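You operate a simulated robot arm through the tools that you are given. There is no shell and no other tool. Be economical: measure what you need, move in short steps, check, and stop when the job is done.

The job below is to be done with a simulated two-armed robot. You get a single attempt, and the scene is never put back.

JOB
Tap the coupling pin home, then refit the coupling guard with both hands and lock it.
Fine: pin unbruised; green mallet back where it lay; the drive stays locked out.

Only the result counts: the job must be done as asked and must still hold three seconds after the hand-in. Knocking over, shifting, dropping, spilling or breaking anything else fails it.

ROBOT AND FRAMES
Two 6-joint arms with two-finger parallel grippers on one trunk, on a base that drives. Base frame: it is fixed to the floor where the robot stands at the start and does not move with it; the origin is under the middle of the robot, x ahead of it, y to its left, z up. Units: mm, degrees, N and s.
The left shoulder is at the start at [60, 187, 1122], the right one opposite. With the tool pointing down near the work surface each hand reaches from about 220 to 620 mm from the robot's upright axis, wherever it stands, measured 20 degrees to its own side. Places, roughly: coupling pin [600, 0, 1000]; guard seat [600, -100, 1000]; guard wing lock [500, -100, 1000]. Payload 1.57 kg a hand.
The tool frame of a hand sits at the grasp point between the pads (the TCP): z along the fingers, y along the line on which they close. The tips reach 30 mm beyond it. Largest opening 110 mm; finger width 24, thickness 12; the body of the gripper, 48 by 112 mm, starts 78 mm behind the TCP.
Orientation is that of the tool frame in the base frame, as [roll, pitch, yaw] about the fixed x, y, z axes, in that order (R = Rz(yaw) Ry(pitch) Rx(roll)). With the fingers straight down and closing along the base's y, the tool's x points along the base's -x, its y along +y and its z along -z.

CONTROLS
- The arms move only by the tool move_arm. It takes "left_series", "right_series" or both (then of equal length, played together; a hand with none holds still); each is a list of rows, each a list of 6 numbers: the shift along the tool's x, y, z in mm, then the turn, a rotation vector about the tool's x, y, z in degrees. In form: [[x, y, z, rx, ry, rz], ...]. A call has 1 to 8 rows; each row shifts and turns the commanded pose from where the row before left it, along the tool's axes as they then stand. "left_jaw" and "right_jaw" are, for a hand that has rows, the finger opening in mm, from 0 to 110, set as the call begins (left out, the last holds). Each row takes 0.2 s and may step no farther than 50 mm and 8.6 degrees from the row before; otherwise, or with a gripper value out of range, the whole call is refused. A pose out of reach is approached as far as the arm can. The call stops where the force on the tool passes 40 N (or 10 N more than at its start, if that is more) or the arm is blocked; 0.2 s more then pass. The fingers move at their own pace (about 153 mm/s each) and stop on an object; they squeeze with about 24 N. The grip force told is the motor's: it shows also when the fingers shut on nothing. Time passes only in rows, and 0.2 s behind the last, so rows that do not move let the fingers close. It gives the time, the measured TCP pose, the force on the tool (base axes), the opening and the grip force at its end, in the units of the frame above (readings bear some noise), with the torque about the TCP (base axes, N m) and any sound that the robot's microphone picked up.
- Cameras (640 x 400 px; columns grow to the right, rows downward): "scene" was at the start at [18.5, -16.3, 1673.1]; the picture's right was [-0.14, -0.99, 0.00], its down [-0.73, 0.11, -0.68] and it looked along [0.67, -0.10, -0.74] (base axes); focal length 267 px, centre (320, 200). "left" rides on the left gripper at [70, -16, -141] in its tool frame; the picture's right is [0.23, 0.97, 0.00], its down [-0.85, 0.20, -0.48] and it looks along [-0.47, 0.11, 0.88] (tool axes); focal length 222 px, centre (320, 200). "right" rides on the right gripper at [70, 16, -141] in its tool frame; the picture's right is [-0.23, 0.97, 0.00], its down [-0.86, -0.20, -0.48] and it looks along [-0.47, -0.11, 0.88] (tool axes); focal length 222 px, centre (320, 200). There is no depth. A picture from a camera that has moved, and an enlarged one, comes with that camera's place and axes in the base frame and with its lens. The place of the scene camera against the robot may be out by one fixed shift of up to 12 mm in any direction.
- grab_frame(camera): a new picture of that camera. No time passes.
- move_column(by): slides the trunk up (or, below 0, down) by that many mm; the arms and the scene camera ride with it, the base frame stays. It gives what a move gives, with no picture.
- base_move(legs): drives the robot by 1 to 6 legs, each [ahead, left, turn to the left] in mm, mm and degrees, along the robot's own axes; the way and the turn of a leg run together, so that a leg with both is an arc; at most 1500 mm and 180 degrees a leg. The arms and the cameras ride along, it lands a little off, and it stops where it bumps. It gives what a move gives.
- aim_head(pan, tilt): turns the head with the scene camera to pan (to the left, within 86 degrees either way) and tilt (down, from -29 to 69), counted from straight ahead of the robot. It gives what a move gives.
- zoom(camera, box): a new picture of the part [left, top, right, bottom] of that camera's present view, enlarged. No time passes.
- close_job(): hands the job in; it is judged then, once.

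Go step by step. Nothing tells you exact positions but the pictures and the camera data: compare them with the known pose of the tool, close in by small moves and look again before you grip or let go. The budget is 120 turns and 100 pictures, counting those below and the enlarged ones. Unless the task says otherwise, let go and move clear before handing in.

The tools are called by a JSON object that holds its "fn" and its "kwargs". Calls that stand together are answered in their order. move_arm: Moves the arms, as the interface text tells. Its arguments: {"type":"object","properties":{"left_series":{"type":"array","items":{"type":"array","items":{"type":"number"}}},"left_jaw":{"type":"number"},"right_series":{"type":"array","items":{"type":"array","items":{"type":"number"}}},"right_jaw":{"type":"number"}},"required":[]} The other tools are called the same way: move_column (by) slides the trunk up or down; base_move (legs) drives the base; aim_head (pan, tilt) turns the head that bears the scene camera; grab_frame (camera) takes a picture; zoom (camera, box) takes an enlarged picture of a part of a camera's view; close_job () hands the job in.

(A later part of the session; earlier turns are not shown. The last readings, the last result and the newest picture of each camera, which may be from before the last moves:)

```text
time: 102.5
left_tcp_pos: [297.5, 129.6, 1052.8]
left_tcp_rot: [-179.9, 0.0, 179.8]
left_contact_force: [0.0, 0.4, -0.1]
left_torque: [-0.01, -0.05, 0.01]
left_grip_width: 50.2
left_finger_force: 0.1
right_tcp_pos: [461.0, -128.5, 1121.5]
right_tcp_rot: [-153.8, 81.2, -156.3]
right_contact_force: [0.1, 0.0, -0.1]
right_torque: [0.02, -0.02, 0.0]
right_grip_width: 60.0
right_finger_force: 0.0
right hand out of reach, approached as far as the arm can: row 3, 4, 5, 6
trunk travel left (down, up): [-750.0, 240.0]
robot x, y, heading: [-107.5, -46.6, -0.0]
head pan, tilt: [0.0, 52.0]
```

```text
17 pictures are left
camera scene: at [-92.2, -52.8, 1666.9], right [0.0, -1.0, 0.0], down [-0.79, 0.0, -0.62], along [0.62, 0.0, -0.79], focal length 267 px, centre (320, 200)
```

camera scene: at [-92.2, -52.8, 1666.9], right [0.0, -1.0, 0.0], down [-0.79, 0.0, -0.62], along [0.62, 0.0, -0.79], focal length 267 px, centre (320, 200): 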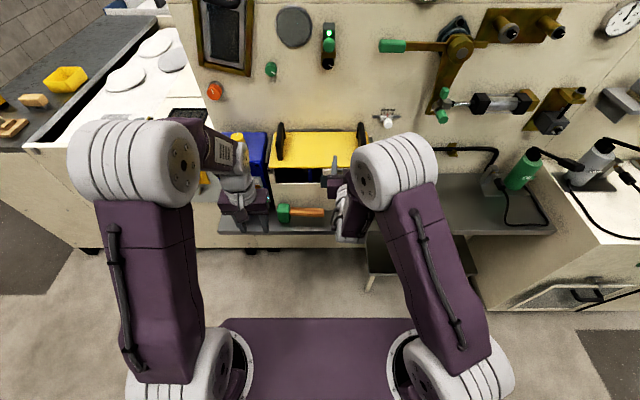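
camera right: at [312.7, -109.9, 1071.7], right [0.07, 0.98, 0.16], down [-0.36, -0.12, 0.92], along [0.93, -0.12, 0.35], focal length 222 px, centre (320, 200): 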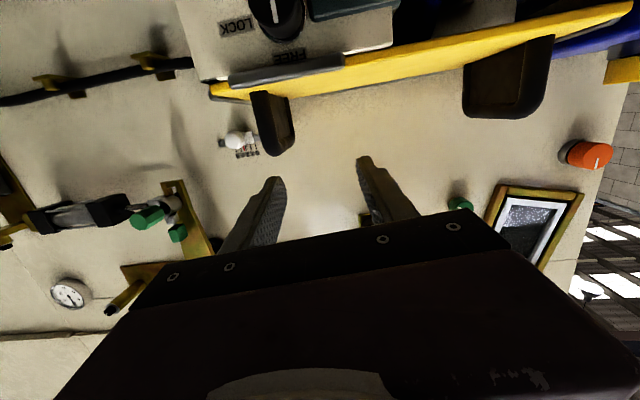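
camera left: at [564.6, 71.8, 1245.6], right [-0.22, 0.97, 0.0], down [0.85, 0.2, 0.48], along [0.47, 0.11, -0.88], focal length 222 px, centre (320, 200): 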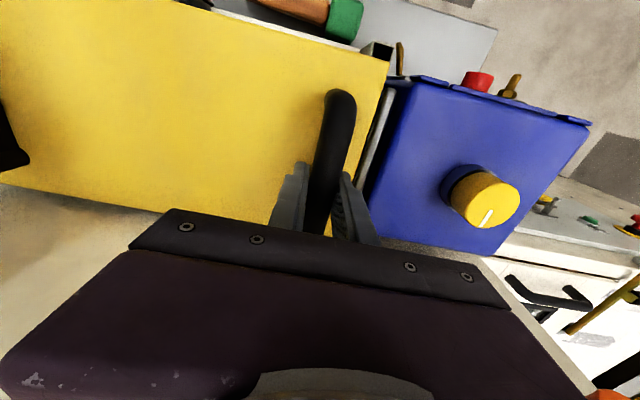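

The arm was too folded to point horizontally here. The label confirms FREE above the knob and LOCK to its right. I'll back off the base another 120 mm and extend the hand forward.

{"fn": "base_move", "kwargs": {"legs": [[-120, 0, 0]]}}

{"fn": "move_arm", "kwargs": {"right_series": [[0, 0, 40, 0, 0, 0], [0, 0, 40, 0, 0, 0], [0, 0, 40, 0, 0, 0], [0, 0, 0, 0, 0, 0]]}}

```text
time: 103.8
left_tcp_pos: [177.4, 129.3, 1052.3]
left_tcp_rot: [-179.9, 0.0, 179.8]
left_contact_force: [-0.1, -0.1, 0.5]
left_torque: [-0.01, -0.02, 0.05]
left_grip_width: 50.4
left_finger_force: 0.0
right_tcp_pos: [342.1, -129.1, 1121.0]
right_tcp_rot: [-154.3, 81.1, -156.7]
right_contact_force: [0.7, 0.3, 0.2]
right_torque: [-0.03, 0.0, -0.02]
right_grip_width: 60.1
right_finger_force: 0.0
trunk travel left (down, up): [-750.0, 240.0]
robot x, y, heading: [-224.7, -49.8, -0.3]
head pan, tilt: [0.0, 52.0]
```

```text
time: 104.8
left_tcp_pos: [176.8, 129.4, 1051.9]
left_tcp_rot: [-179.9, -0.1, 179.7]
left_contact_force: [0.1, 0.6, 0.9]
left_torque: [-0.02, -0.05, -0.01]
left_grip_width: 50.2
left_finger_force: 0.2
right_tcp_pos: [459.7, -133.4, 1103.6]
right_tcp_rot: [-154.2, 81.0, -156.6]
right_contact_force: [-0.4, 0.1, 0.0]
right_torque: [-0.01, 0.01, 0.03]
right_grip_width: 60.1
right_finger_force: 0.1
trunk travel left (down, up): [-750.0, 240.0]
robot x, y, heading: [-225.9, -44.2, -0.1]
head pan, tilt: [0.0, 52.0]
```

The command now follows from the reached pose. I'll square the hand to point straight ahead and lower it to the knob's height, short of it.

{"fn": "move_arm", "kwargs": {"right_series": [[0, 0, 0, -1.2, -4.05, 1.85], [0, 0, 0, -1.2, -4.05, 1.85], [38.7, -4.3, -6.7, 0, 0, 0], [38.7, -4.3, -6.7, 0, 0, 0], [38.7, -4.3, -6.7, 0, 0, 0], [0, 0, 0, 0, 0, 0]], "right_jaw": 60}}

{"fn": "grab_frame", "kwargs": {"camera": "right"}}

{"fn": "zoom", "kwargs": {"camera": "scene", "box": [270, 120, 410, 220]}}

```text
time: 106.2
left_tcp_pos: [176.2, 129.3, 1052.5]
left_tcp_rot: [-179.9, 0.0, 179.8]
left_contact_force: [-0.2, 0.6, 0.1]
left_torque: [-0.04, -0.02, 0.0]
left_grip_width: 50.3
left_finger_force: 0.1
right_tcp_pos: [481.8, -128.5, 996.6]
right_tcp_rot: [-85.7, 89.0, -85.9]
right_contact_force: [0.4, -0.3, 0.9]
right_torque: [-0.03, -0.01, 0.0]
right_grip_width: 60.2
right_finger_force: 0.0
right hand out of reach, approached as far as the arm can: row 2, 3, 4, 5
trunk travel left (down, up): [-750.0, 240.0]
robot x, y, heading: [-227.9, -45.4, -0.1]
head pan, tilt: [0.0, 52.0]
```

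```text
16 pictures are left
camera right: at [341.0, -114.0, 927.0], right [0.0, 0.98, 0.21], down [-0.48, -0.18, 0.86], along [0.88, -0.1, 0.47], focal length 222 px, centre (320, 200)
```

right: 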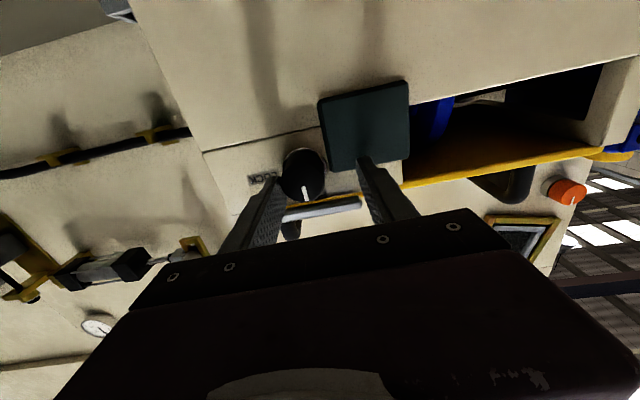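

```text
4.00 times, centred on (340, 170) of scene
camera zoom: at [-212.9, -52.1, 1666.9], right [0.0, -1.0, 0.0], down [-0.79, 0.0, -0.62], along [0.62, 0.0, -0.79], focal length 1068 px, centre (240, 320)
```

zoom: 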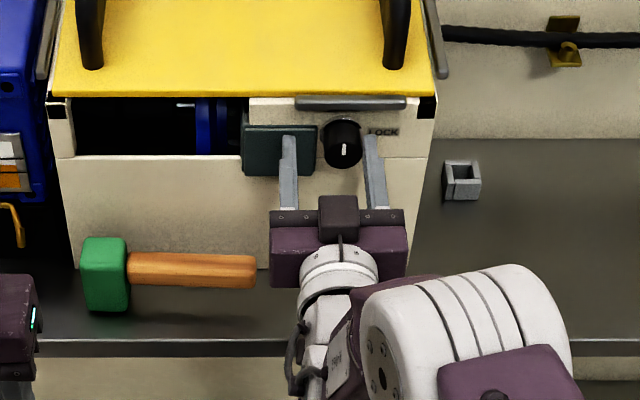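

The hand is level with the knob, tips 12 mm past its face and no contact, but 12 mm too far left. I'll try shifting right.

{"fn": "move_arm", "kwargs": {"right_series": [[0, -6, 0, 0, 0, 0], [0, -6.5, 0, 0, 0, 0], [0, 0, 0, 0, 0, 0]]}}

```text
time: 107.0
left_tcp_pos: [176.8, 130.6, 1053.1]
left_tcp_rot: [-179.8, 0.0, 179.7]
left_contact_force: [-0.1, -0.1, -0.6]
left_torque: [-0.02, 0.03, -0.03]
left_grip_width: 49.9
left_finger_force: 0.1
right_tcp_pos: [493.3, -133.8, 995.8]
right_tcp_rot: [-90.4, 89.6, -90.8]
right_contact_force: [-1.1, -0.7, 0.2]
right_torque: [0.02, -0.02, 0.01]
right_grip_width: 60.1
right_finger_force: 0.1
right hand out of reach, approached as far as the arm can: row 1, 2
trunk travel left (down, up): [-750.0, 240.0]
robot x, y, heading: [-227.9, -48.9, 0.0]
head pan, tilt: [0.0, 52.0]
```

Backing the base off a bit gives the arm more room; then I'll re-approach.

{"fn": "base_move", "kwargs": {"legs": [[-100, 0, 0]]}}

{"fn": "move_arm", "kwargs": {"right_series": [[0, 0, 25, 0, 0, 0], [0, -4, 15, 0, 0, 0], [0, -3, 5, 0, 0, 0], [0, 0, 0, 0, 0, 0]]}}

```text
time: 108.1
left_tcp_pos: [79.2, 130.6, 1052.5]
left_tcp_rot: [-179.9, 0.0, 179.8]
left_contact_force: [-1.0, 0.8, -0.6]
left_torque: [0.01, 0.0, 0.0]
left_grip_width: 49.8
left_finger_force: 0.1
right_tcp_pos: [393.5, -131.7, 995.2]
right_tcp_rot: [-94.2, 89.6, -94.6]
right_contact_force: [-0.9, -0.1, -0.1]
right_torque: [-0.01, -0.01, -0.01]
right_grip_width: 60.0
right_finger_force: 0.0
trunk travel left (down, up): [-750.0, 240.0]
robot x, y, heading: [-331.0, -45.9, -0.1]
head pan, tilt: [0.0, 52.0]
```

```text
time: 109.1
left_tcp_pos: [78.2, 131.0, 1052.2]
left_tcp_rot: [-179.9, 0.1, 179.8]
left_contact_force: [0.3, 0.3, 0.7]
left_torque: [0.0, -0.01, 0.0]
left_grip_width: 50.0
left_finger_force: 0.0
right_tcp_pos: [437.8, -138.6, 994.5]
right_tcp_rot: [-99.1, 89.6, -99.6]
right_contact_force: [0.3, -0.3, 0.2]
right_torque: [-0.01, -0.01, 0.0]
right_grip_width: 60.0
right_finger_force: 0.1
trunk travel left (down, up): [-750.0, 240.0]
robot x, y, heading: [-323.8, -46.8, -0.2]
head pan, tilt: [0.0, 52.0]
```

{"fn": "zoom", "kwargs": {"camera": "right", "box": [220, 120, 400, 240]}}

{"fn": "zoom", "kwargs": {"camera": "scene", "box": [290, 85, 390, 160]}}

```text
3.33 times, centred on (310, 180) of right
camera zoom: at [296.3, -121.8, 925.5], right [0.01, 0.98, 0.22], down [-0.48, -0.19, 0.86], along [0.88, -0.11, 0.47], focal length 740 px, centre (353, 267)
```

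zoom: 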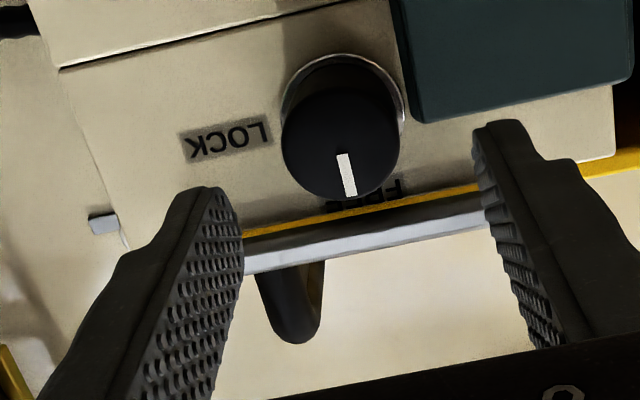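

```text
5.33 times, centred on (340, 122) of scene
camera zoom: at [-310.8, -52.0, 1666.9], right [0.0, -1.0, 0.0], down [-0.79, 0.0, -0.61], along [0.61, 0.0, -0.79], focal length 1424 px, centre (213, 613)
```

zoom: 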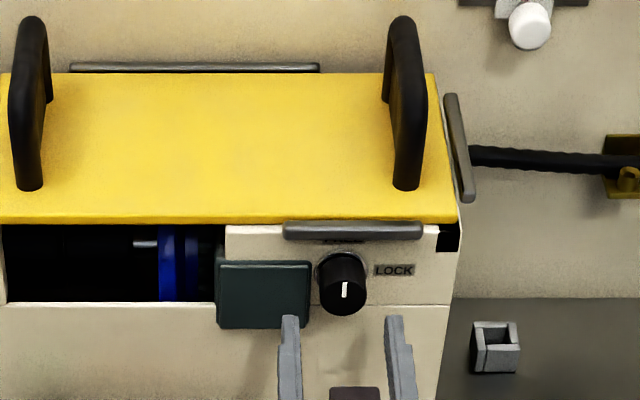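

The mark points up at FREE, with LOCK to the right. The hand is aligned within 2–3 mm; I'll correct, advance, and close on the knob.

{"fn": "move_arm", "kwargs": {"right_series": [[0, -2.5, 20, 0, 0, 0], [0, 0, 22, 0, 0, 0], [0, 0, 0, 0, 0, 0]], "right_jaw": 54}}

{"fn": "zoom", "kwargs": {"camera": "scene", "box": [305, 95, 385, 150]}}

```text
time: 109.9
left_tcp_pos: [78.5, 131.0, 1053.0]
left_tcp_rot: [-179.9, -0.1, 179.8]
left_contact_force: [0.6, 0.5, 0.4]
left_torque: [0.04, 0.02, -0.03]
left_grip_width: 50.2
left_finger_force: 0.1
right_tcp_pos: [461.5, -142.2, 1004.9]
right_tcp_rot: [-92.5, 89.6, -92.9]
right_contact_force: [0.0, 0.2, 0.1]
right_torque: [0.01, -0.02, 0.02]
right_grip_width: 54.3
right_finger_force: 0.0
right hand out of reach, approached as far as the arm can: row 2
trunk travel left (down, up): [-750.0, 240.0]
robot x, y, heading: [-330.2, -48.1, -0.1]
head pan, tilt: [0.0, 52.0]
```

```text
7.27 times, centred on (345, 122) of scene
camera zoom: at [-312.3, -51.9, 1666.9], right [0.0, -1.0, 0.0], down [-0.79, 0.0, -0.62], along [0.62, 0.0, -0.79], focal length 1942 px, centre (138, 764)
```

zoom: 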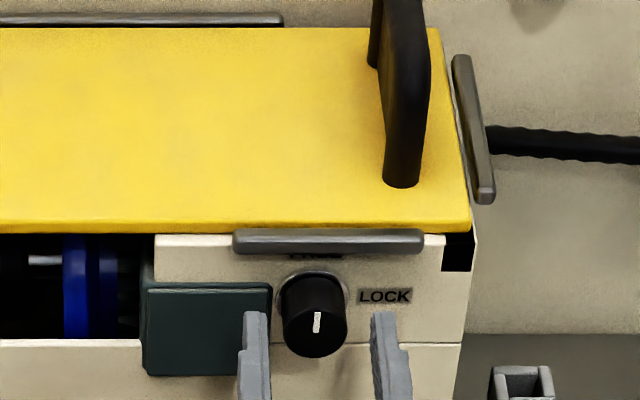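

Now at the arm's far limit. I'll pull the hand back and down, bring the base 60 mm forward, and then advance with the arm.

{"fn": "move_arm", "kwargs": {"right_series": [[5, 0, -25, 0, 0, 0], [5, 0, -25, 0, 0, 0], [0, 0, 0, 0, 0, 0]]}}

{"fn": "base_move", "kwargs": {"legs": [[60, 0, 0]]}}

{"fn": "move_arm", "kwargs": {"right_series": [[0, 0, 0, 0, 0, 0]]}}

```text
time: 110.7
left_tcp_pos: [77.2, 129.6, 1052.4]
left_tcp_rot: [-179.9, 0.0, 179.8]
left_contact_force: [-0.7, -0.2, 0.1]
left_torque: [0.06, 0.01, 0.03]
left_grip_width: 50.1
left_finger_force: 0.0
right_tcp_pos: [444.9, -134.7, 977.2]
right_tcp_rot: [-84.7, 89.7, -85.2]
right_contact_force: [-0.1, 0.3, -0.7]
right_torque: [-0.04, -0.01, 0.02]
right_grip_width: 53.9
right_finger_force: 0.1
right hand out of reach, approached as far as the arm can: row 1, 2
trunk travel left (down, up): [-750.0, 240.0]
robot x, y, heading: [-330.6, -47.2, -0.2]
head pan, tilt: [0.0, 52.0]
```

```text
time: 111.8
left_tcp_pos: [132.1, 129.1, 1052.9]
left_tcp_rot: [180.0, 0.0, 179.7]
left_contact_force: [-0.6, 0.3, -0.1]
left_torque: [-0.01, 0.01, -0.02]
left_grip_width: 50.1
left_finger_force: 0.1
right_tcp_pos: [494.5, -132.5, 976.1]
right_tcp_rot: [-41.8, 89.4, -42.1]
right_contact_force: [-1.7, 0.8, 0.3]
right_torque: [0.02, 0.0, 0.04]
right_grip_width: 54.1
right_finger_force: 0.0
trunk travel left (down, up): [-750.0, 240.0]
robot x, y, heading: [-276.1, -46.0, -0.5]
head pan, tilt: [0.0, 52.0]
stopped in leg 1: the force on the tool passed its limit (the readings are from after the stop); the commanded pose is now the measured one
```

```text
time: 112.2
left_tcp_pos: [130.6, 130.5, 1053.6]
left_tcp_rot: [-179.9, 0.0, 179.7]
left_contact_force: [0.6, 0.1, 0.0]
left_torque: [0.03, 0.01, 0.01]
left_grip_width: 50.0
left_finger_force: 0.1
right_tcp_pos: [496.1, -132.9, 977.2]
right_tcp_rot: [-43.3, 89.3, -43.7]
right_contact_force: [-0.4, 0.1, 0.8]
right_torque: [-0.03, -0.01, 0.02]
right_grip_width: 54.3
right_finger_force: 0.1
trunk travel left (down, up): [-750.0, 240.0]
robot x, y, heading: [-272.7, -47.9, -0.3]
head pan, tilt: [0.0, 52.0]
```

Oops — the tips touched the box front and the drive stopped. I'll back off straight first and check that nothing was disturbed.

{"fn": "base_move", "kwargs": {"legs": [[-60, 0, 0]]}}

{"fn": "zoom", "kwargs": {"camera": "scene", "box": [260, 85, 400, 185]}}

```text
time: 113.2
left_tcp_pos: [74.0, 129.5, 1051.3]
left_tcp_rot: [-179.8, -0.1, 179.8]
left_contact_force: [0.7, 0.0, -0.6]
left_torque: [0.01, -0.01, 0.05]
left_grip_width: 50.1
left_finger_force: 0.0
right_tcp_pos: [437.2, -132.3, 974.6]
right_tcp_rot: [-56.9, 89.4, -57.3]
right_contact_force: [-0.9, -0.4, -0.3]
right_torque: [-0.01, -0.03, -0.01]
right_grip_width: 53.9
right_finger_force: 0.1
trunk travel left (down, up): [-750.0, 240.0]
robot x, y, heading: [-333.2, -44.7, -0.4]
head pan, tilt: [0.0, 52.0]
```

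```text
4.00 times, centred on (330, 135) of scene
camera zoom: at [-314.0, -51.9, 1666.8], right [0.0, -1.0, 0.0], down [-0.79, 0.0, -0.61], along [0.61, 0.0, -0.79], focal length 1068 px, centre (280, 460)
```

zoom: 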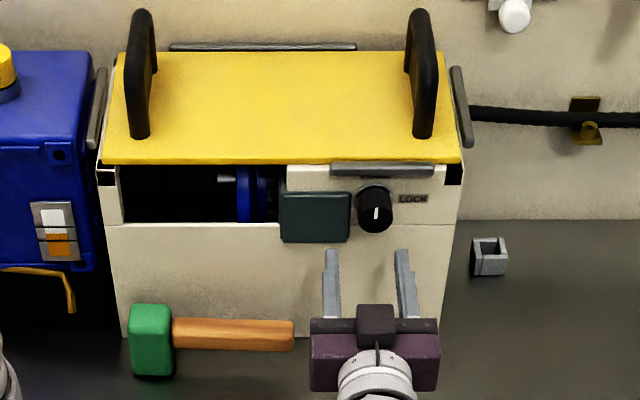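

All is undisturbed. I'll shift the base 90 mm left so the right arm works from a more natural angle, then realign the hand.

{"fn": "base_move", "kwargs": {"legs": [[0, 90, 0]]}}

{"fn": "move_arm", "kwargs": {"right_series": [[-6, -33, -10, 0, 0, 0], [-6, -33, -10, 0, 0, 0], [-6, -33, -5, 0, 0, 0], [0, 0, 0, 0, 0, 0]]}}

```text
time: 114.2
left_tcp_pos: [73.2, 219.8, 1052.3]
left_tcp_rot: [-180.0, 0.0, 179.7]
left_contact_force: [0.2, 0.6, 0.6]
left_torque: [0.01, 0.01, 0.01]
left_grip_width: 50.1
left_finger_force: 0.0
right_tcp_pos: [436.0, -43.1, 975.7]
right_tcp_rot: [-44.8, 89.4, -45.2]
right_contact_force: [0.0, 0.2, 0.5]
right_torque: [0.0, -0.01, -0.03]
right_grip_width: 54.1
right_finger_force: 0.0
trunk travel left (down, up): [-750.0, 240.0]
robot x, y, heading: [-330.0, 40.3, -0.2]
head pan, tilt: [0.0, 52.0]
```

```text
time: 115.2
left_tcp_pos: [73.0, 218.5, 1052.9]
left_tcp_rot: [180.0, 0.0, 179.6]
left_contact_force: [-0.2, 0.2, 0.1]
left_torque: [0.0, 0.01, -0.01]
left_grip_width: 50.0
left_finger_force: 0.0
right_tcp_pos: [446.9, -99.7, 977.9]
right_tcp_rot: [-71.3, 89.5, -72.8]
right_contact_force: [-0.5, -0.6, -0.3]
right_torque: [0.02, -0.01, -0.03]
right_grip_width: 53.8
right_finger_force: 0.1
right hand out of reach, approached as far as the arm can: row 1, 2, 3
trunk travel left (down, up): [-750.0, 240.0]
robot x, y, heading: [-334.8, 39.8, -0.0]
head pan, tilt: [0.0, 52.0]
```

The limit looks like wrist bend: the shoulder is too high for a level hand. I'll back away, lower the trunk 200 mm, and raise the hand with the arm.

{"fn": "base_move", "kwargs": {"legs": [[-130, -60, 0]]}}

{"fn": "move_column", "kwargs": {"by": -200}}

{"fn": "move_arm", "kwargs": {"right_series": [[-43, 0, 0, 0, 0, 0], [-43, 0, 0, 0, 0, 0], [-43, 0, 0, 0, 0, 0], [-43, 0, 0, 0, 0, 0], [-43, 0, 0, 0, 0, 0], [0, 0, -30, 0, 0, 0], [0, 0, 0, 0, 0, 0]]}}

```text
time: 116.6
left_tcp_pos: [-55.7, 161.0, 1051.3]
left_tcp_rot: [-179.9, 0.0, 179.6]
left_contact_force: [-0.4, -0.1, -0.4]
left_torque: [0.04, 0.06, -0.03]
left_grip_width: 50.1
left_finger_force: 0.2
right_tcp_pos: [319.2, -157.4, 979.3]
right_tcp_rot: [-83.2, 89.5, -84.7]
right_contact_force: [-0.3, -0.2, 0.0]
right_torque: [0.01, 0.02, -0.02]
right_grip_width: 53.8
right_finger_force: 0.1
trunk travel left (down, up): [-750.0, 240.0]
robot x, y, heading: [-463.6, -16.7, -0.1]
head pan, tilt: [0.0, 52.0]
```

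```text
time: 118.8
left_tcp_pos: [-55.6, 160.5, 852.5]
left_tcp_rot: [-179.9, -0.1, 179.7]
left_contact_force: [-0.3, -0.5, -0.2]
left_torque: [0.0, 0.01, -0.01]
left_grip_width: 50.1
left_finger_force: 0.0
right_tcp_pos: [317.5, -157.9, 778.8]
right_tcp_rot: [-69.8, 89.7, -71.3]
right_contact_force: [-0.1, 0.0, 0.1]
right_torque: [0.02, 0.0, -0.03]
right_grip_width: 54.5
right_finger_force: 0.0
trunk travel left (down, up): [-550.0, 440.0]
robot x, y, heading: [-462.1, -15.9, -0.3]
head pan, tilt: [0.0, 52.0]
```

```text
time: 120.4
left_tcp_pos: [-56.8, 161.4, 851.9]
left_tcp_rot: [-179.9, 0.0, 179.8]
left_contact_force: [1.3, 1.0, 0.2]
left_torque: [-0.01, 0.0, 0.01]
left_grip_width: 50.3
left_finger_force: 0.1
right_tcp_pos: [372.3, -145.8, 974.8]
right_tcp_rot: [-69.5, 89.6, -71.0]
right_contact_force: [-0.4, 0.8, 0.1]
right_torque: [0.02, 0.01, -0.01]
right_grip_width: 53.7
right_finger_force: 0.3
right hand out of reach, approached as far as the arm can: row 1, 2, 3, 4, 5, 6
trunk travel left (down, up): [-550.0, 440.0]
robot x, y, heading: [-458.0, -14.8, -0.1]
head pan, tilt: [0.0, 52.0]
```

The horizontal pose is awkward for this arm. Gripping the knob from above with the fingers pointing down and turning about its axis in two bites is far better, so I'll fold the right hand back to pointing down.

{"fn": "move_arm", "kwargs": {"right_series": [[0, 0, -30, 0, 8.4, 0], [0, 0, -30, 0, 8.4, 0], [0, 0, -30, 0, 8.4, 0], [0, 0, -30, 0, 8.4, 0], [0, 0, -30, 0, 8.4, 0], [0, 0, -20, 0, 8.4, 0], [0, 0, -20, 0, 8.4, 0], [0, 0, 0, 0, 8.4, 0]]}}

```text
time: 122.2
left_tcp_pos: [-57.5, 160.9, 851.9]
left_tcp_rot: [-179.9, 0.1, 179.8]
left_contact_force: [-0.1, -0.6, -0.2]
left_torque: [-0.02, -0.05, -0.01]
left_grip_width: 50.2
left_finger_force: 0.1
right_tcp_pos: [195.8, -143.2, 1011.9]
right_tcp_rot: [-179.5, 26.0, 177.8]
right_contact_force: [-0.5, 0.2, 0.2]
right_torque: [-0.02, 0.01, -0.03]
right_grip_width: 53.8
right_finger_force: 0.0
right hand out of reach, approached as far as the arm can: row 1, 2, 3, 4, 6, 7, 8
trunk travel left (down, up): [-550.0, 440.0]
robot x, y, heading: [-462.7, -11.4, -0.6]
head pan, tilt: [0.0, 52.0]
```

{"fn": "move_arm", "kwargs": {"right_series": [[25, 0, 0, 0, 6.5, 0], [25, 0, 0, 0, 6.5, 0], [25, 0, 0, 0, 6.5, 0], [25, 0, 0, 0, 6.5, -2], [0, 0, 0, 0, 0, 0]]}}

{"fn": "move_column", "kwargs": {"by": 200}}

```text
time: 123.4
left_tcp_pos: [-56.7, 160.7, 852.2]
left_tcp_rot: [180.0, -0.1, 179.7]
left_contact_force: [0.2, -0.3, -0.2]
left_torque: [-0.03, 0.02, 0.02]
left_grip_width: 50.1
left_finger_force: 0.1
right_tcp_pos: [95.6, -139.0, 979.8]
right_tcp_rot: [-179.4, 0.1, 179.7]
right_contact_force: [-0.3, 0.2, 0.2]
right_torque: [0.03, 0.02, -0.03]
right_grip_width: 54.1
right_finger_force: 0.0
right hand out of reach, approached as far as the arm can: row 2, 4
trunk travel left (down, up): [-550.0, 440.0]
robot x, y, heading: [-461.3, -14.2, -0.3]
head pan, tilt: [0.0, 52.0]
```

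```text
time: 125.5
left_tcp_pos: [-57.0, 160.6, 1052.2]
left_tcp_rot: [-179.9, 0.0, 179.8]
left_contact_force: [0.3, -0.4, 0.1]
left_torque: [0.01, -0.04, 0.02]
left_grip_width: 49.7
left_finger_force: 0.0
right_tcp_pos: [95.1, -140.8, 1178.8]
right_tcp_rot: [-179.5, 0.2, 179.6]
right_contact_force: [-0.6, 0.7, -0.1]
right_torque: [0.0, -0.04, -0.02]
right_grip_width: 54.1
right_finger_force: 0.0
trunk travel left (down, up): [-750.0, 240.0]
robot x, y, heading: [-465.2, -16.2, -0.4]
head pan, tilt: [0.0, 52.0]
```

Right hand is pointing down again. I'll retract and raise both hands a little, then drive back toward the box.

{"fn": "move_arm", "kwargs": {"left_series": [[25, 0, -42, 0, 0, 0], [25, 0, -42, 0, 0, 0], [25, 0, -42, 0, 0, 0], [0, 0, 0, 0, 0, 0]], "right_series": [[35, 0, 0, 0, 0, 0], [35, 0, 0, 0, 0, 0], [35, 0, 0, 0.5, 0, 0], [0, 0, 0, 0, 0, 0]]}}

{"fn": "base_move", "kwargs": {"legs": [[0, 40, 0], [470, 0, 0]]}}

```text
time: 126.5
left_tcp_pos: [-132.7, 160.7, 1178.7]
left_tcp_rot: [-179.9, 0.0, 179.6]
left_contact_force: [0.8, 0.3, -0.3]
left_torque: [-0.01, 0.0, 0.0]
left_grip_width: 50.1
left_finger_force: 0.0
right_tcp_pos: [95.0, -141.1, 1179.9]
right_tcp_rot: [-179.4, 0.3, 179.6]
right_contact_force: [0.3, -0.2, -0.3]
right_torque: [-0.02, 0.01, 0.01]
right_grip_width: 54.2
right_finger_force: 0.1
right hand out of reach, approached as far as the arm can: row 1, 2, 3
trunk travel left (down, up): [-750.0, 240.0]
robot x, y, heading: [-460.7, -17.2, -0.1]
head pan, tilt: [0.0, 52.0]
```

```text
time: 129.8
left_tcp_pos: [335.7, 198.0, 1178.6]
left_tcp_rot: [-179.9, 0.0, 179.5]
left_contact_force: [-0.7, 0.0, -0.5]
left_torque: [0.04, -0.02, 0.0]
left_grip_width: 50.1
left_finger_force: 0.0
right_tcp_pos: [561.8, -103.9, 1181.2]
right_tcp_rot: [-179.4, 0.3, 179.4]
right_contact_force: [-0.6, -0.4, 0.0]
right_torque: [0.01, -0.02, 0.01]
right_grip_width: 54.0
right_finger_force: 0.0
trunk travel left (down, up): [-750.0, 240.0]
robot x, y, heading: [11.6, 21.2, -0.5]
head pan, tilt: [0.0, 52.0]
```

The arm seems straight-elbow stuck for retracting. I'll back the base 75 mm so the hand is in front of the box, and lower to let the elbow bend.

{"fn": "base_move", "kwargs": {"legs": [[-75, 0, 0]]}}

{"fn": "move_arm", "kwargs": {"right_series": [[0, 0, 40, 0, 0, 0], [0, 0, 40, 0, 0, 0], [20, 0, 20, 0, 0, 0], [0, 0, 0, 0, 0, 0]]}}

```text
time: 130.8
left_tcp_pos: [265.1, 197.8, 1177.9]
left_tcp_rot: [-180.0, -0.1, 179.5]
left_contact_force: [0.6, -0.2, 0.2]
left_torque: [-0.02, -0.01, 0.01]
left_grip_width: 49.9
left_finger_force: 0.2
right_tcp_pos: [492.4, -105.0, 1179.0]
right_tcp_rot: [-179.4, 0.0, 179.4]
right_contact_force: [0.4, 0.4, 0.6]
right_torque: [0.01, 0.0, -0.03]
right_grip_width: 54.2
right_finger_force: 0.1
trunk travel left (down, up): [-750.0, 240.0]
robot x, y, heading: [-65.9, 20.9, -0.2]
head pan, tilt: [0.0, 52.0]
```

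```text
time: 131.8
left_tcp_pos: [264.1, 199.3, 1178.3]
left_tcp_rot: [-180.0, 0.0, 179.5]
left_contact_force: [-1.1, 0.2, -0.9]
left_torque: [0.01, 0.03, 0.0]
left_grip_width: 50.2
left_finger_force: 0.1
right_tcp_pos: [504.1, -101.2, 1129.9]
right_tcp_rot: [-179.5, -0.1, 179.3]
right_contact_force: [0.0, -0.3, -0.5]
right_torque: [0.01, 0.01, -0.01]
right_grip_width: 54.0
right_finger_force: 0.1
right hand out of reach, approached as far as the arm can: row 1, 2, 3
trunk travel left (down, up): [-750.0, 240.0]
robot x, y, heading: [-65.3, 22.8, -0.3]
head pan, tilt: [0.0, 52.0]
```

{"fn": "move_arm", "kwargs": {"right_series": [[30, 0, 20, 0, -8.4, 0], [30, 0, 20, 0, -8.4, 0], [30, -20, 20, 0, -8.4, 0], [0, 0, 0, 0, 0, 0]]}}

```text
time: 132.8
left_tcp_pos: [263.6, 198.3, 1179.9]
left_tcp_rot: [-179.9, 0.2, 179.5]
left_contact_force: [0.1, 0.9, 0.4]
left_torque: [0.03, 0.01, 0.02]
left_grip_width: 50.2
left_finger_force: 0.0
right_tcp_pos: [502.8, -101.3, 1131.6]
right_tcp_rot: [-179.3, 0.1, 179.4]
right_contact_force: [-0.2, 0.2, -0.4]
right_torque: [0.03, 0.0, -0.03]
right_grip_width: 53.9
right_finger_force: 0.0
right hand out of reach, approached as far as the arm can: row 1, 2, 3
trunk travel left (down, up): [-750.0, 240.0]
robot x, y, heading: [-67.4, 19.8, -0.5]
head pan, tilt: [0.0, 52.0]
```

{"fn": "move_arm", "kwargs": {"right_series": [[0, -40, 0, 0, 0, 0], [0, 0, 0, 0, 0, 0]]}}

{"fn": "move_arm", "kwargs": {"right_series": [[0, 0, 0, 0, 8, 0], [0, 0, 0, 0, 8, 0]]}}

{"fn": "grab_frame", "kwargs": {"camera": "scene"}}

```text
time: 133.4
left_tcp_pos: [262.1, 199.4, 1178.6]
left_tcp_rot: [-180.0, 0.1, 179.5]
left_contact_force: [-0.2, 0.2, -0.4]
left_torque: [0.01, 0.01, 0.02]
left_grip_width: 50.2
left_finger_force: 0.0
right_tcp_pos: [505.6, -142.6, 1132.2]
right_tcp_rot: [-179.4, 0.0, 179.4]
right_contact_force: [0.6, 0.2, 0.5]
right_torque: [-0.01, 0.03, -0.04]
right_grip_width: 53.9
right_finger_force: 0.0
right hand out of reach, approached as far as the arm can: row 1
trunk travel left (down, up): [-750.0, 240.0]
robot x, y, heading: [-67.8, 23.7, -0.3]
head pan, tilt: [0.0, 52.0]
```

```text
time: 134.0
left_tcp_pos: [264.1, 198.2, 1178.8]
left_tcp_rot: [-179.9, 0.0, 179.4]
left_contact_force: [0.0, 0.3, -0.1]
left_torque: [0.0, -0.02, 0.01]
left_grip_width: 50.2
left_finger_force: 0.0
right_tcp_pos: [453.6, -145.2, 1096.8]
right_tcp_rot: [-179.5, -16.2, 179.1]
right_contact_force: [-0.4, -0.3, -0.7]
right_torque: [-0.02, 0.07, -0.01]
right_grip_width: 53.7
right_finger_force: 0.1
right hand out of reach, approached as far as the arm can: row 1, 2
trunk travel left (down, up): [-750.0, 240.0]
robot x, y, heading: [-65.2, 22.9, -0.4]
head pan, tilt: [0.0, 52.0]
```

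```text
10 pictures are left
camera scene: at [-51.5, 16.9, 1666.9], right [-0.01, -1.0, 0.0], down [-0.79, 0.01, -0.61], along [0.61, 0.0, -0.79], focal length 267 px, centre (320, 200)
```

scene: 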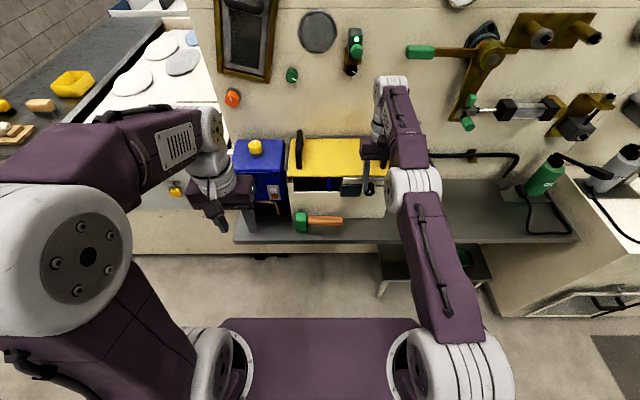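

The right arm is fully straight. I'll back the base 110 mm for safety and move along the tangent in small steps so the elbow can start bending.

{"fn": "base_move", "kwargs": {"legs": [[-110, 0, 0]]}}

{"fn": "move_arm", "kwargs": {"right_series": [[-6, 0, 13, 0, 0, 0], [-6, 0, 13, 0, 0, 0], [-6, 0, 13, 0, 0, 0], [-6, 0, 13, 0, 0, 0], [-5, 0, 13, 0, 0, 0], [-5, 0, 13, 0, 0, 0], [-4, 0, 13, 0, 0, 0], [-4, 0, 13, 0, 0, 0]]}}

```text
time: 135.2
left_tcp_pos: [153.1, 199.0, 1178.3]
left_tcp_rot: [-179.9, 0.0, 179.5]
left_contact_force: [0.8, 0.6, 0.5]
left_torque: [0.01, 0.0, -0.01]
left_grip_width: 50.4
left_finger_force: 0.0
right_tcp_pos: [343.6, -143.6, 1096.0]
right_tcp_rot: [-179.4, -16.0, 179.2]
right_contact_force: [0.0, 0.1, 0.6]
right_torque: [0.0, 0.01, 0.02]
right_grip_width: 54.1
right_finger_force: 0.0
trunk travel left (down, up): [-750.0, 240.0]
robot x, y, heading: [-179.8, 24.6, -0.4]
head pan, tilt: [0.0, 52.0]
```

```text
time: 137.0
left_tcp_pos: [153.1, 200.7, 1178.9]
left_tcp_rot: [-180.0, 0.0, 179.6]
left_contact_force: [-0.7, -0.8, -0.3]
left_torque: [-0.01, -0.04, -0.02]
left_grip_width: 50.0
left_finger_force: 0.1
right_tcp_pos: [354.9, -146.4, 984.6]
right_tcp_rot: [-179.4, -15.9, 179.2]
right_contact_force: [0.3, 0.1, 0.4]
right_torque: [-0.04, 0.0, -0.02]
right_grip_width: 54.1
right_finger_force: 0.1
trunk travel left (down, up): [-750.0, 240.0]
robot x, y, heading: [-179.0, 20.4, -0.5]
head pan, tilt: [0.0, 52.0]
```

It's free again: the elbow bends. I'll straighten the hand to point down and retract slightly.

{"fn": "move_arm", "kwargs": {"right_series": [[10, 0, 0, 0, -8, 0], [10, 0, 0, 0.6, -8, 0], [20, 0, 0, 0, 0, 0.5], [20, 0, -20, 0, 0, 0], [0, 0, -30, 0, 0, 0], [0, 0, -30, 0, 0, 0], [0, 0, 0, 0, 0, 0]]}}

```text
time: 138.6
left_tcp_pos: [151.6, 198.6, 1179.1]
left_tcp_rot: [-179.9, 0.0, 179.5]
left_contact_force: [0.4, 0.1, 0.1]
left_torque: [0.01, -0.02, 0.01]
left_grip_width: 50.2
left_finger_force: 0.1
right_tcp_pos: [310.5, -142.0, 1069.3]
right_tcp_rot: [-178.7, -3.0, 178.9]
right_contact_force: [0.1, -0.3, -0.2]
right_torque: [-0.02, 0.04, -0.02]
right_grip_width: 53.9
right_finger_force: 0.0
right hand out of reach, approached as far as the arm can: row 1
trunk travel left (down, up): [-750.0, 240.0]
robot x, y, heading: [-179.6, 22.7, -0.1]
head pan, tilt: [0.0, 52.0]
```

Good configuration now. I'll square the hand and drive forward so it hangs just in front of the knob from above.

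{"fn": "move_arm", "kwargs": {"right_series": [[0, 0, 0, -1.3, -3, -1.1], [0, 0, 0, 0, 0, 0]], "right_jaw": 60}}

{"fn": "base_move", "kwargs": {"legs": [[175, 0, 0]]}}

{"fn": "zoom", "kwargs": {"camera": "scene", "box": [330, 140, 430, 220]}}

{"fn": "zoom", "kwargs": {"camera": "right", "box": [220, 60, 440, 240]}}

```text
time: 139.2
left_tcp_pos: [152.4, 198.7, 1179.5]
left_tcp_rot: [-179.9, 0.0, 179.4]
left_contact_force: [-0.5, -0.7, 0.1]
left_torque: [0.02, -0.02, -0.03]
left_grip_width: 50.2
left_finger_force: 0.1
right_tcp_pos: [310.4, -142.7, 1070.4]
right_tcp_rot: [179.9, 0.0, -179.9]
right_contact_force: [0.2, -0.1, 0.1]
right_torque: [0.0, -0.03, 0.01]
right_grip_width: 60.0
right_finger_force: 0.0
trunk travel left (down, up): [-750.0, 240.0]
robot x, y, heading: [-178.6, 19.5, -0.8]
head pan, tilt: [0.0, 52.0]
```

```text
time: 140.7
left_tcp_pos: [326.2, 196.5, 1180.1]
left_tcp_rot: [-179.8, 0.2, 179.4]
left_contact_force: [-0.2, -0.5, 0.2]
left_torque: [0.0, -0.02, 0.01]
left_grip_width: 49.8
left_finger_force: 0.0
right_tcp_pos: [483.6, -144.0, 1071.4]
right_tcp_rot: [179.8, 0.1, 180.0]
right_contact_force: [0.3, -0.8, 0.0]
right_torque: [0.0, -0.03, 0.0]
right_grip_width: 60.1
right_finger_force: 0.0
trunk travel left (down, up): [-750.0, 240.0]
robot x, y, heading: [-3.6, 24.1, -0.4]
head pan, tilt: [0.0, 52.0]
```

```text
5.00 times, centred on (380, 180) of scene
camera zoom: at [8.5, 16.1, 1667.0], right [-0.01, -1.0, 0.0], down [-0.79, 0.01, -0.62], along [0.62, -0.01, -0.79], focal length 1335 px, centre (20, 300)
```

zoom: 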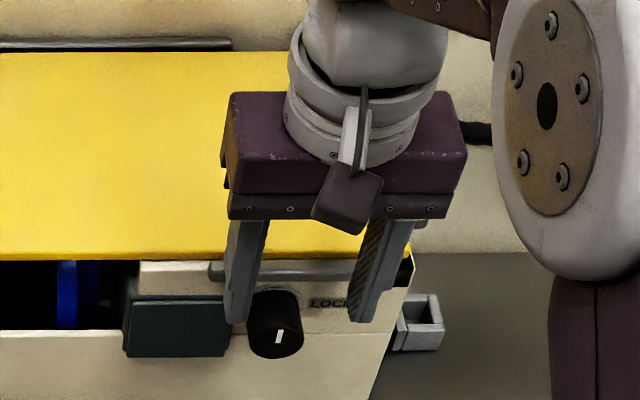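

```text
2.22 times, centred on (330, 150) of right
camera zoom: at [412.6, -128.1, 1212.3], right [0.23, 0.97, 0.0], down [0.85, -0.2, 0.48], along [0.47, -0.11, -0.88], focal length 494 px, centre (298, 311)
```

zoom: 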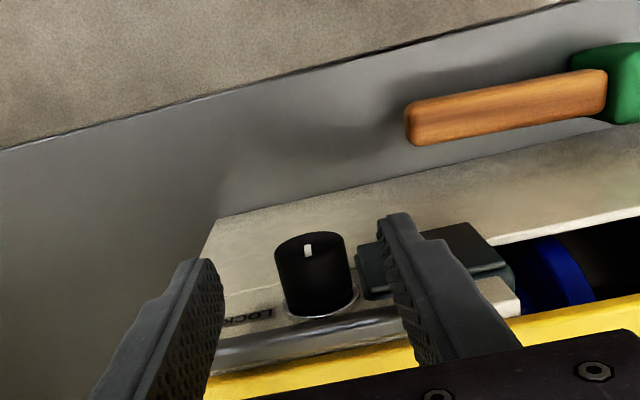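

The knob is at about [498–528, −143, 990], between my fingers' planes. I'll lower in front of it, then move forward around it.

{"fn": "move_arm", "kwargs": {"right_series": [[3, 1, 40, 0, 0, 0], [0, 0, 41, 0, 0, 0], [-9, 0, 0, 0, 0, 0], [-9, 0, 0, 0, 0, 0], [0, 0, 0, 0, 0, 0]]}}

{"fn": "zoom", "kwargs": {"camera": "scene", "box": [330, 140, 430, 220]}}

```text
time: 141.9
left_tcp_pos: [326.5, 196.5, 1178.8]
left_tcp_rot: [-179.8, 0.1, 179.4]
left_contact_force: [-0.8, 0.5, -0.5]
left_torque: [0.0, -0.01, 0.0]
left_grip_width: 50.1
left_finger_force: 0.1
right_tcp_pos: [499.5, -143.7, 988.9]
right_tcp_rot: [179.9, 0.0, 179.8]
right_contact_force: [-0.4, 0.7, -0.7]
right_torque: [0.04, 0.0, -0.01]
right_grip_width: 60.0
right_finger_force: 0.0
trunk travel left (down, up): [-750.0, 240.0]
robot x, y, heading: [-4.0, 21.0, -0.6]
head pan, tilt: [0.0, 52.0]
```

```text
5.00 times, centred on (380, 180) of scene
camera zoom: at [11.7, 16.1, 1666.9], right [-0.01, -1.0, 0.0], down [-0.79, 0.01, -0.62], along [0.62, -0.01, -0.79], focal length 1335 px, centre (20, 300)
```

zoom: 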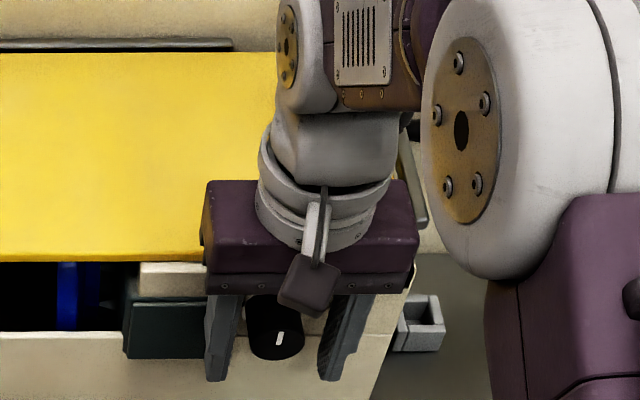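

The fingers straddle the knob with no contact. Closing.

{"fn": "move_arm", "kwargs": {"right_series": [[0, 0, 0, 0, 0, 0], [0, 0, 0, 0, 0, 0]], "right_jaw": 10}}

```text
time: 142.5
left_tcp_pos: [328.7, 198.8, 1178.3]
left_tcp_rot: [-179.9, 0.0, 179.6]
left_contact_force: [-0.2, -0.6, 0.4]
left_torque: [-0.01, 0.03, 0.0]
left_grip_width: 50.1
left_finger_force: 0.0
right_tcp_pos: [500.3, -141.7, 989.2]
right_tcp_rot: [179.9, 0.1, 179.9]
right_contact_force: [-0.1, 3.3, -2.5]
right_torque: [0.02, -0.34, 0.26]
right_grip_width: 33.3
right_finger_force: 41.4
trunk travel left (down, up): [-750.0, 240.0]
robot x, y, heading: [-4.9, 21.9, -0.7]
head pan, tilt: [0.0, 52.0]
```

Gripped at 33 mm. Now I'll turn clockwise about the knob's axis.

{"fn": "move_arm", "kwargs": {"right_series": [[0, 0, 0, -8, 0, 0], [0, 0, 0, -8, 0, 0], [0, 0, 0, 0, 0, 0]]}}

{"fn": "zoom", "kwargs": {"camera": "scene", "box": [360, 185, 410, 220]}}

```text
time: 143.3
left_tcp_pos: [326.8, 198.6, 1178.2]
left_tcp_rot: [-179.9, 0.0, 179.5]
left_contact_force: [-0.9, -0.2, -0.7]
left_torque: [0.01, 0.02, -0.01]
left_grip_width: 50.0
left_finger_force: 0.0
right_tcp_pos: [500.2, -140.6, 989.0]
right_tcp_rot: [163.9, 0.0, -180.0]
right_contact_force: [2.1, 8.7, -1.9]
right_torque: [-0.03, 0.12, 0.18]
right_grip_width: 33.5
right_finger_force: 41.2
trunk travel left (down, up): [-750.0, 240.0]
robot x, y, heading: [-4.3, 20.2, -0.3]
head pan, tilt: [0.0, 52.0]
```

```text
11.43 times, centred on (385, 202) of scene
camera zoom: at [12.7, 18.8, 1666.9], right [-0.01, -1.0, 0.0], down [-0.79, 0.01, -0.62], along [0.62, -0.01, -0.79], focal length 3052 px, centre (-423, 171)
```

zoom: 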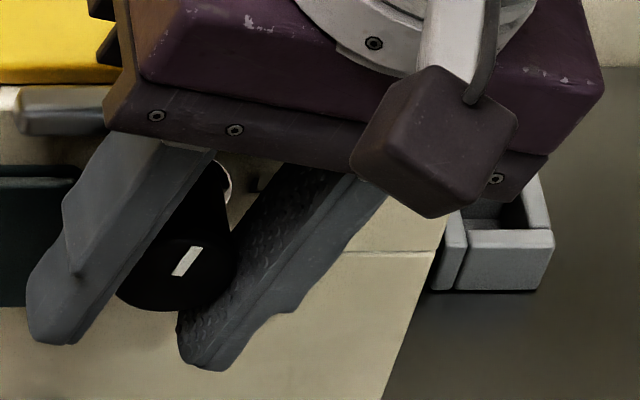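

The mark turns with the grip. Continuing to about 50°.

{"fn": "move_arm", "kwargs": {"right_series": [[0, 0, 0, -8.5, 0, 0], [0, 0, 0, -8.5, 0, 0], [0, 0, 0, -8.5, 0, 0], [0, 0, 0, -8.5, 0, 0], [0, 0, 0, 0, 0, 0]]}}

```text
time: 144.5
left_tcp_pos: [324.3, 200.8, 1179.3]
left_tcp_rot: [-179.8, 0.3, 179.4]
left_contact_force: [0.1, 0.4, 0.5]
left_torque: [0.02, -0.04, -0.03]
left_grip_width: 50.0
left_finger_force: 0.1
right_tcp_pos: [501.0, -141.8, 995.6]
right_tcp_rot: [130.2, 1.3, -179.9]
right_contact_force: [-7.0, 6.9, 19.2]
right_torque: [-4.27, -0.96, 0.89]
right_grip_width: 38.1
right_finger_force: 15.4
trunk travel left (down, up): [-750.0, 240.0]
robot x, y, heading: [-1.6, 23.2, -0.2]
head pan, tilt: [0.0, 52.0]
stopped in row 5 (right hand): the force on the tool passed its limit (the readings are from after the stop); the commanded pose is now the measured one
```

Something resisted at ~50° (likely a fingertip at the terminal box). I'll open slightly and look.

{"fn": "move_arm", "kwargs": {"right_series": [[0, 0, 0, 0, 0, 0], [0, 0, 0, 0, 0, 0]], "right_jaw": 46}}

{"fn": "zoom", "kwargs": {"camera": "scene", "box": [350, 170, 430, 226]}}

```text
time: 145.1
left_tcp_pos: [323.9, 199.3, 1179.3]
left_tcp_rot: [-179.8, 0.3, 179.6]
left_contact_force: [-1.2, -0.9, -0.9]
left_torque: [0.0, -0.03, -0.03]
left_grip_width: 50.2
left_finger_force: 0.0
right_tcp_pos: [501.4, -140.8, 995.4]
right_tcp_rot: [130.1, 1.2, 179.9]
right_contact_force: [-3.6, 7.6, 26.2]
right_torque: [-2.17, -1.11, -0.03]
right_grip_width: 46.0
right_finger_force: 0.1
trunk travel left (down, up): [-750.0, 240.0]
robot x, y, heading: [-5.3, 20.9, -0.5]
head pan, tilt: [0.0, 52.0]
```

```text
7.14 times, centred on (390, 198) of scene
camera zoom: at [6.1, 20.2, 1667.1], right [-0.01, -1.0, 0.0], down [-0.79, 0.0, -0.62], along [0.62, -0.01, -0.79], focal length 1908 px, centre (-180, 214)
```

zoom: 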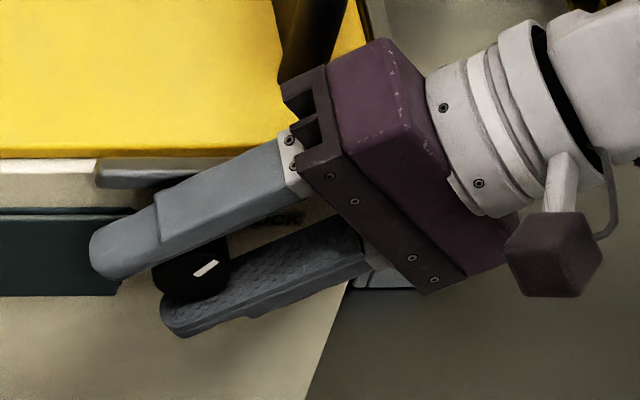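

The mark is now at ~45°, halfway. Part of the hand touches something on the right side, so I'll ease out 6 mm and rotate the open hand back upright.

{"fn": "move_arm", "kwargs": {"right_series": [[6, 0, 0, 0, 0, 0], [0, 0, 0, 8.3, 0, 0], [0, 0, 0, 8.3, 0, 0], [0, 0, 0, 8.3, 0, 0], [0, 0, 0, 8.3, 0, 0], [0, 0, 0, 8.3, 0, 0], [0, 0, 0, 8.3, 0, 0], [0, 0, 0, 0, 0, 0]], "right_jaw": 50}}

{"fn": "zoom", "kwargs": {"camera": "scene", "box": [310, 130, 420, 220]}}

```text
time: 146.9
left_tcp_pos: [327.9, 197.1, 1179.2]
left_tcp_rot: [180.0, 0.1, 179.5]
left_contact_force: [-0.1, -0.4, -0.8]
left_torque: [0.02, -0.01, 0.01]
left_grip_width: 50.2
left_finger_force: 0.0
right_tcp_pos: [496.3, -144.7, 992.4]
right_tcp_rot: [179.8, 0.9, 179.9]
right_contact_force: [0.1, -0.7, 0.5]
right_torque: [0.02, 0.01, -0.01]
right_grip_width: 49.8
right_finger_force: 0.0
trunk travel left (down, up): [-750.0, 240.0]
robot x, y, heading: [-3.9, 23.4, -0.4]
head pan, tilt: [0.0, 52.0]
```

```text
4.44 times, centred on (365, 175) of scene
camera zoom: at [11.6, 15.3, 1666.9], right [-0.01, -1.0, 0.0], down [-0.79, 0.01, -0.62], along [0.62, 0.0, -0.79], focal length 1187 px, centre (120, 311)
```

zoom: 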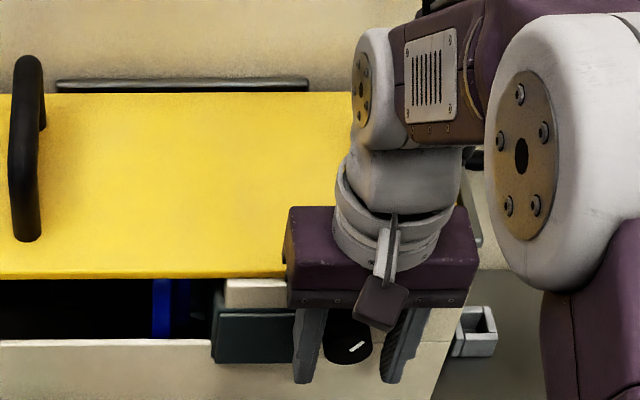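

The mark sits at 45° and the guard is undisturbed. For the second bite I'll tilt the hand 25° the other way, close, and turn the remaining 45–47°.

{"fn": "move_arm", "kwargs": {"right_series": [[-2, 1, 2, 8.3, 0, 0], [0, 0, 0, 8.3, 0, 0], [0, 0, 0, 8.3, 0, 0], [0, 0, 0, 0, 0, 0]]}}

{"fn": "move_arm", "kwargs": {"right_series": [[0, 0, 0, 0, 0, 0], [0, 0, 0, 0, 0, 0]], "right_jaw": 10}}

{"fn": "move_arm", "kwargs": {"right_series": [[0, 0, 0, -8.3, 0, 0], [0, 0, 0, -8.3, 0, 0], [0, 0, 0, -8.3, 0, 0], [0, 0, 0, -8.3, 0, 0], [0, 0, 0, -8.3, 0, 0], [0, 0, 0, -5, 0, 0], [0, 0, 0, 0, 0, 0]]}}

{"fn": "zoom", "kwargs": {"camera": "scene", "box": [360, 185, 410, 220]}}

```text
time: 147.9
left_tcp_pos: [327.2, 197.8, 1179.2]
left_tcp_rot: [180.0, 0.2, 179.5]
left_contact_force: [-0.2, 0.3, 0.1]
left_torque: [-0.02, 0.0, 0.02]
left_grip_width: 50.1
left_finger_force: 0.1
right_tcp_pos: [499.3, -144.0, 990.5]
right_tcp_rot: [-155.2, 0.9, 179.9]
right_contact_force: [0.6, 0.8, -0.2]
right_torque: [-0.01, -0.03, 0.04]
right_grip_width: 50.1
right_finger_force: 0.0
trunk travel left (down, up): [-750.0, 240.0]
robot x, y, heading: [-1.7, 20.8, -0.6]
head pan, tilt: [0.0, 52.0]
```

```text
time: 148.5
left_tcp_pos: [326.7, 196.8, 1179.0]
left_tcp_rot: [180.0, 0.1, 179.5]
left_contact_force: [0.4, 0.2, 0.9]
left_torque: [0.01, -0.03, -0.01]
left_grip_width: 50.1
left_finger_force: 0.1
right_tcp_pos: [499.5, -143.7, 990.7]
right_tcp_rot: [-155.3, 1.0, 179.8]
right_contact_force: [0.7, -3.0, 3.2]
right_torque: [-0.04, 0.27, 0.33]
right_grip_width: 33.4
right_finger_force: 41.6
trunk travel left (down, up): [-750.0, 240.0]
robot x, y, heading: [-2.9, 18.8, -0.3]
head pan, tilt: [0.0, 52.0]
```

```text
time: 150.1
left_tcp_pos: [327.1, 198.8, 1178.5]
left_tcp_rot: [-180.0, 0.1, 179.5]
left_contact_force: [1.0, -0.7, 0.8]
left_torque: [-0.01, 0.04, 0.01]
left_grip_width: 50.2
left_finger_force: 0.1
right_tcp_pos: [498.6, -141.5, 991.2]
right_tcp_rot: [158.1, 0.9, 179.9]
right_contact_force: [3.2, 6.0, 5.8]
right_torque: [-0.03, -0.01, -0.5]
right_grip_width: 33.1
right_finger_force: 41.1
trunk travel left (down, up): [-750.0, 240.0]
robot x, y, heading: [-3.4, 20.4, -0.7]
head pan, tilt: [0.0, 52.0]
```

```text
11.43 times, centred on (385, 202) of scene
camera zoom: at [11.7, 18.4, 1667.0], right [-0.01, -1.0, 0.0], down [-0.79, 0.01, -0.62], along [0.62, -0.01, -0.79], focal length 3052 px, centre (-423, 171)
```

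zoom: 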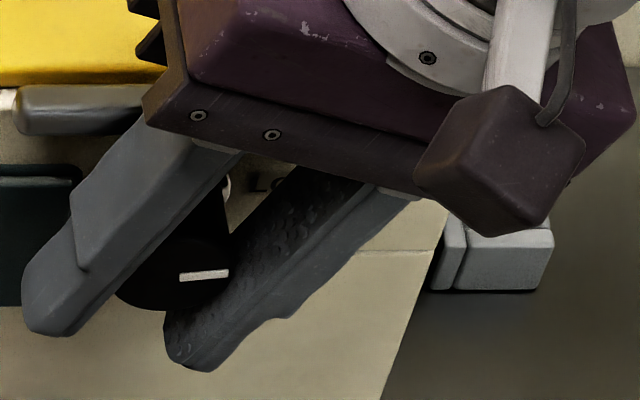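

The mark now points nearly at LOCK, about 8° short. A bit more.

{"fn": "move_arm", "kwargs": {"right_series": [[0, 0, 0, -5, 0, 0], [0, 0, 0, -5, 0, 0], [0, 0, 0, 0, 0, 0]]}}

{"fn": "zoom", "kwargs": {"camera": "scene", "box": [360, 185, 410, 220]}}

```text
time: 150.9
left_tcp_pos: [328.6, 200.1, 1178.0]
left_tcp_rot: [-179.8, 0.0, 179.5]
left_contact_force: [0.1, -0.2, 0.2]
left_torque: [-0.02, -0.02, -0.02]
left_grip_width: 50.0
left_finger_force: 0.1
right_tcp_pos: [500.1, -141.1, 991.3]
right_tcp_rot: [148.1, 0.9, 179.9]
right_contact_force: [5.5, 9.8, 8.3]
right_torque: [-0.56, 0.1, -0.52]
right_grip_width: 33.3
right_finger_force: 41.1
trunk travel left (down, up): [-750.0, 240.0]
robot x, y, heading: [-4.5, 18.4, -0.8]
head pan, tilt: [0.0, 52.0]
```

```text
11.43 times, centred on (385, 202) of scene
camera zoom: at [11.9, 19.4, 1667.0], right [-0.01, -1.0, 0.0], down [-0.79, 0.0, -0.62], along [0.62, -0.01, -0.79], focal length 3052 px, centre (-423, 171)
```

zoom: 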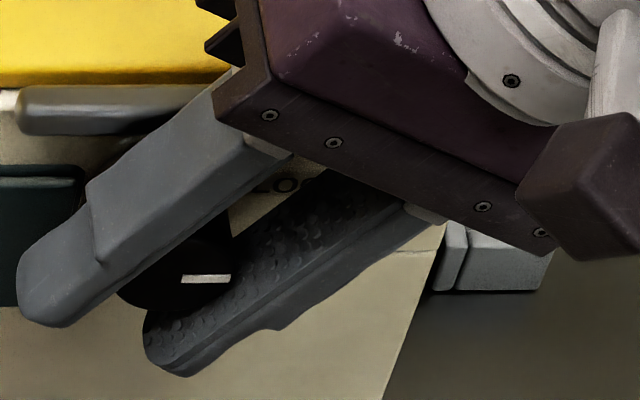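

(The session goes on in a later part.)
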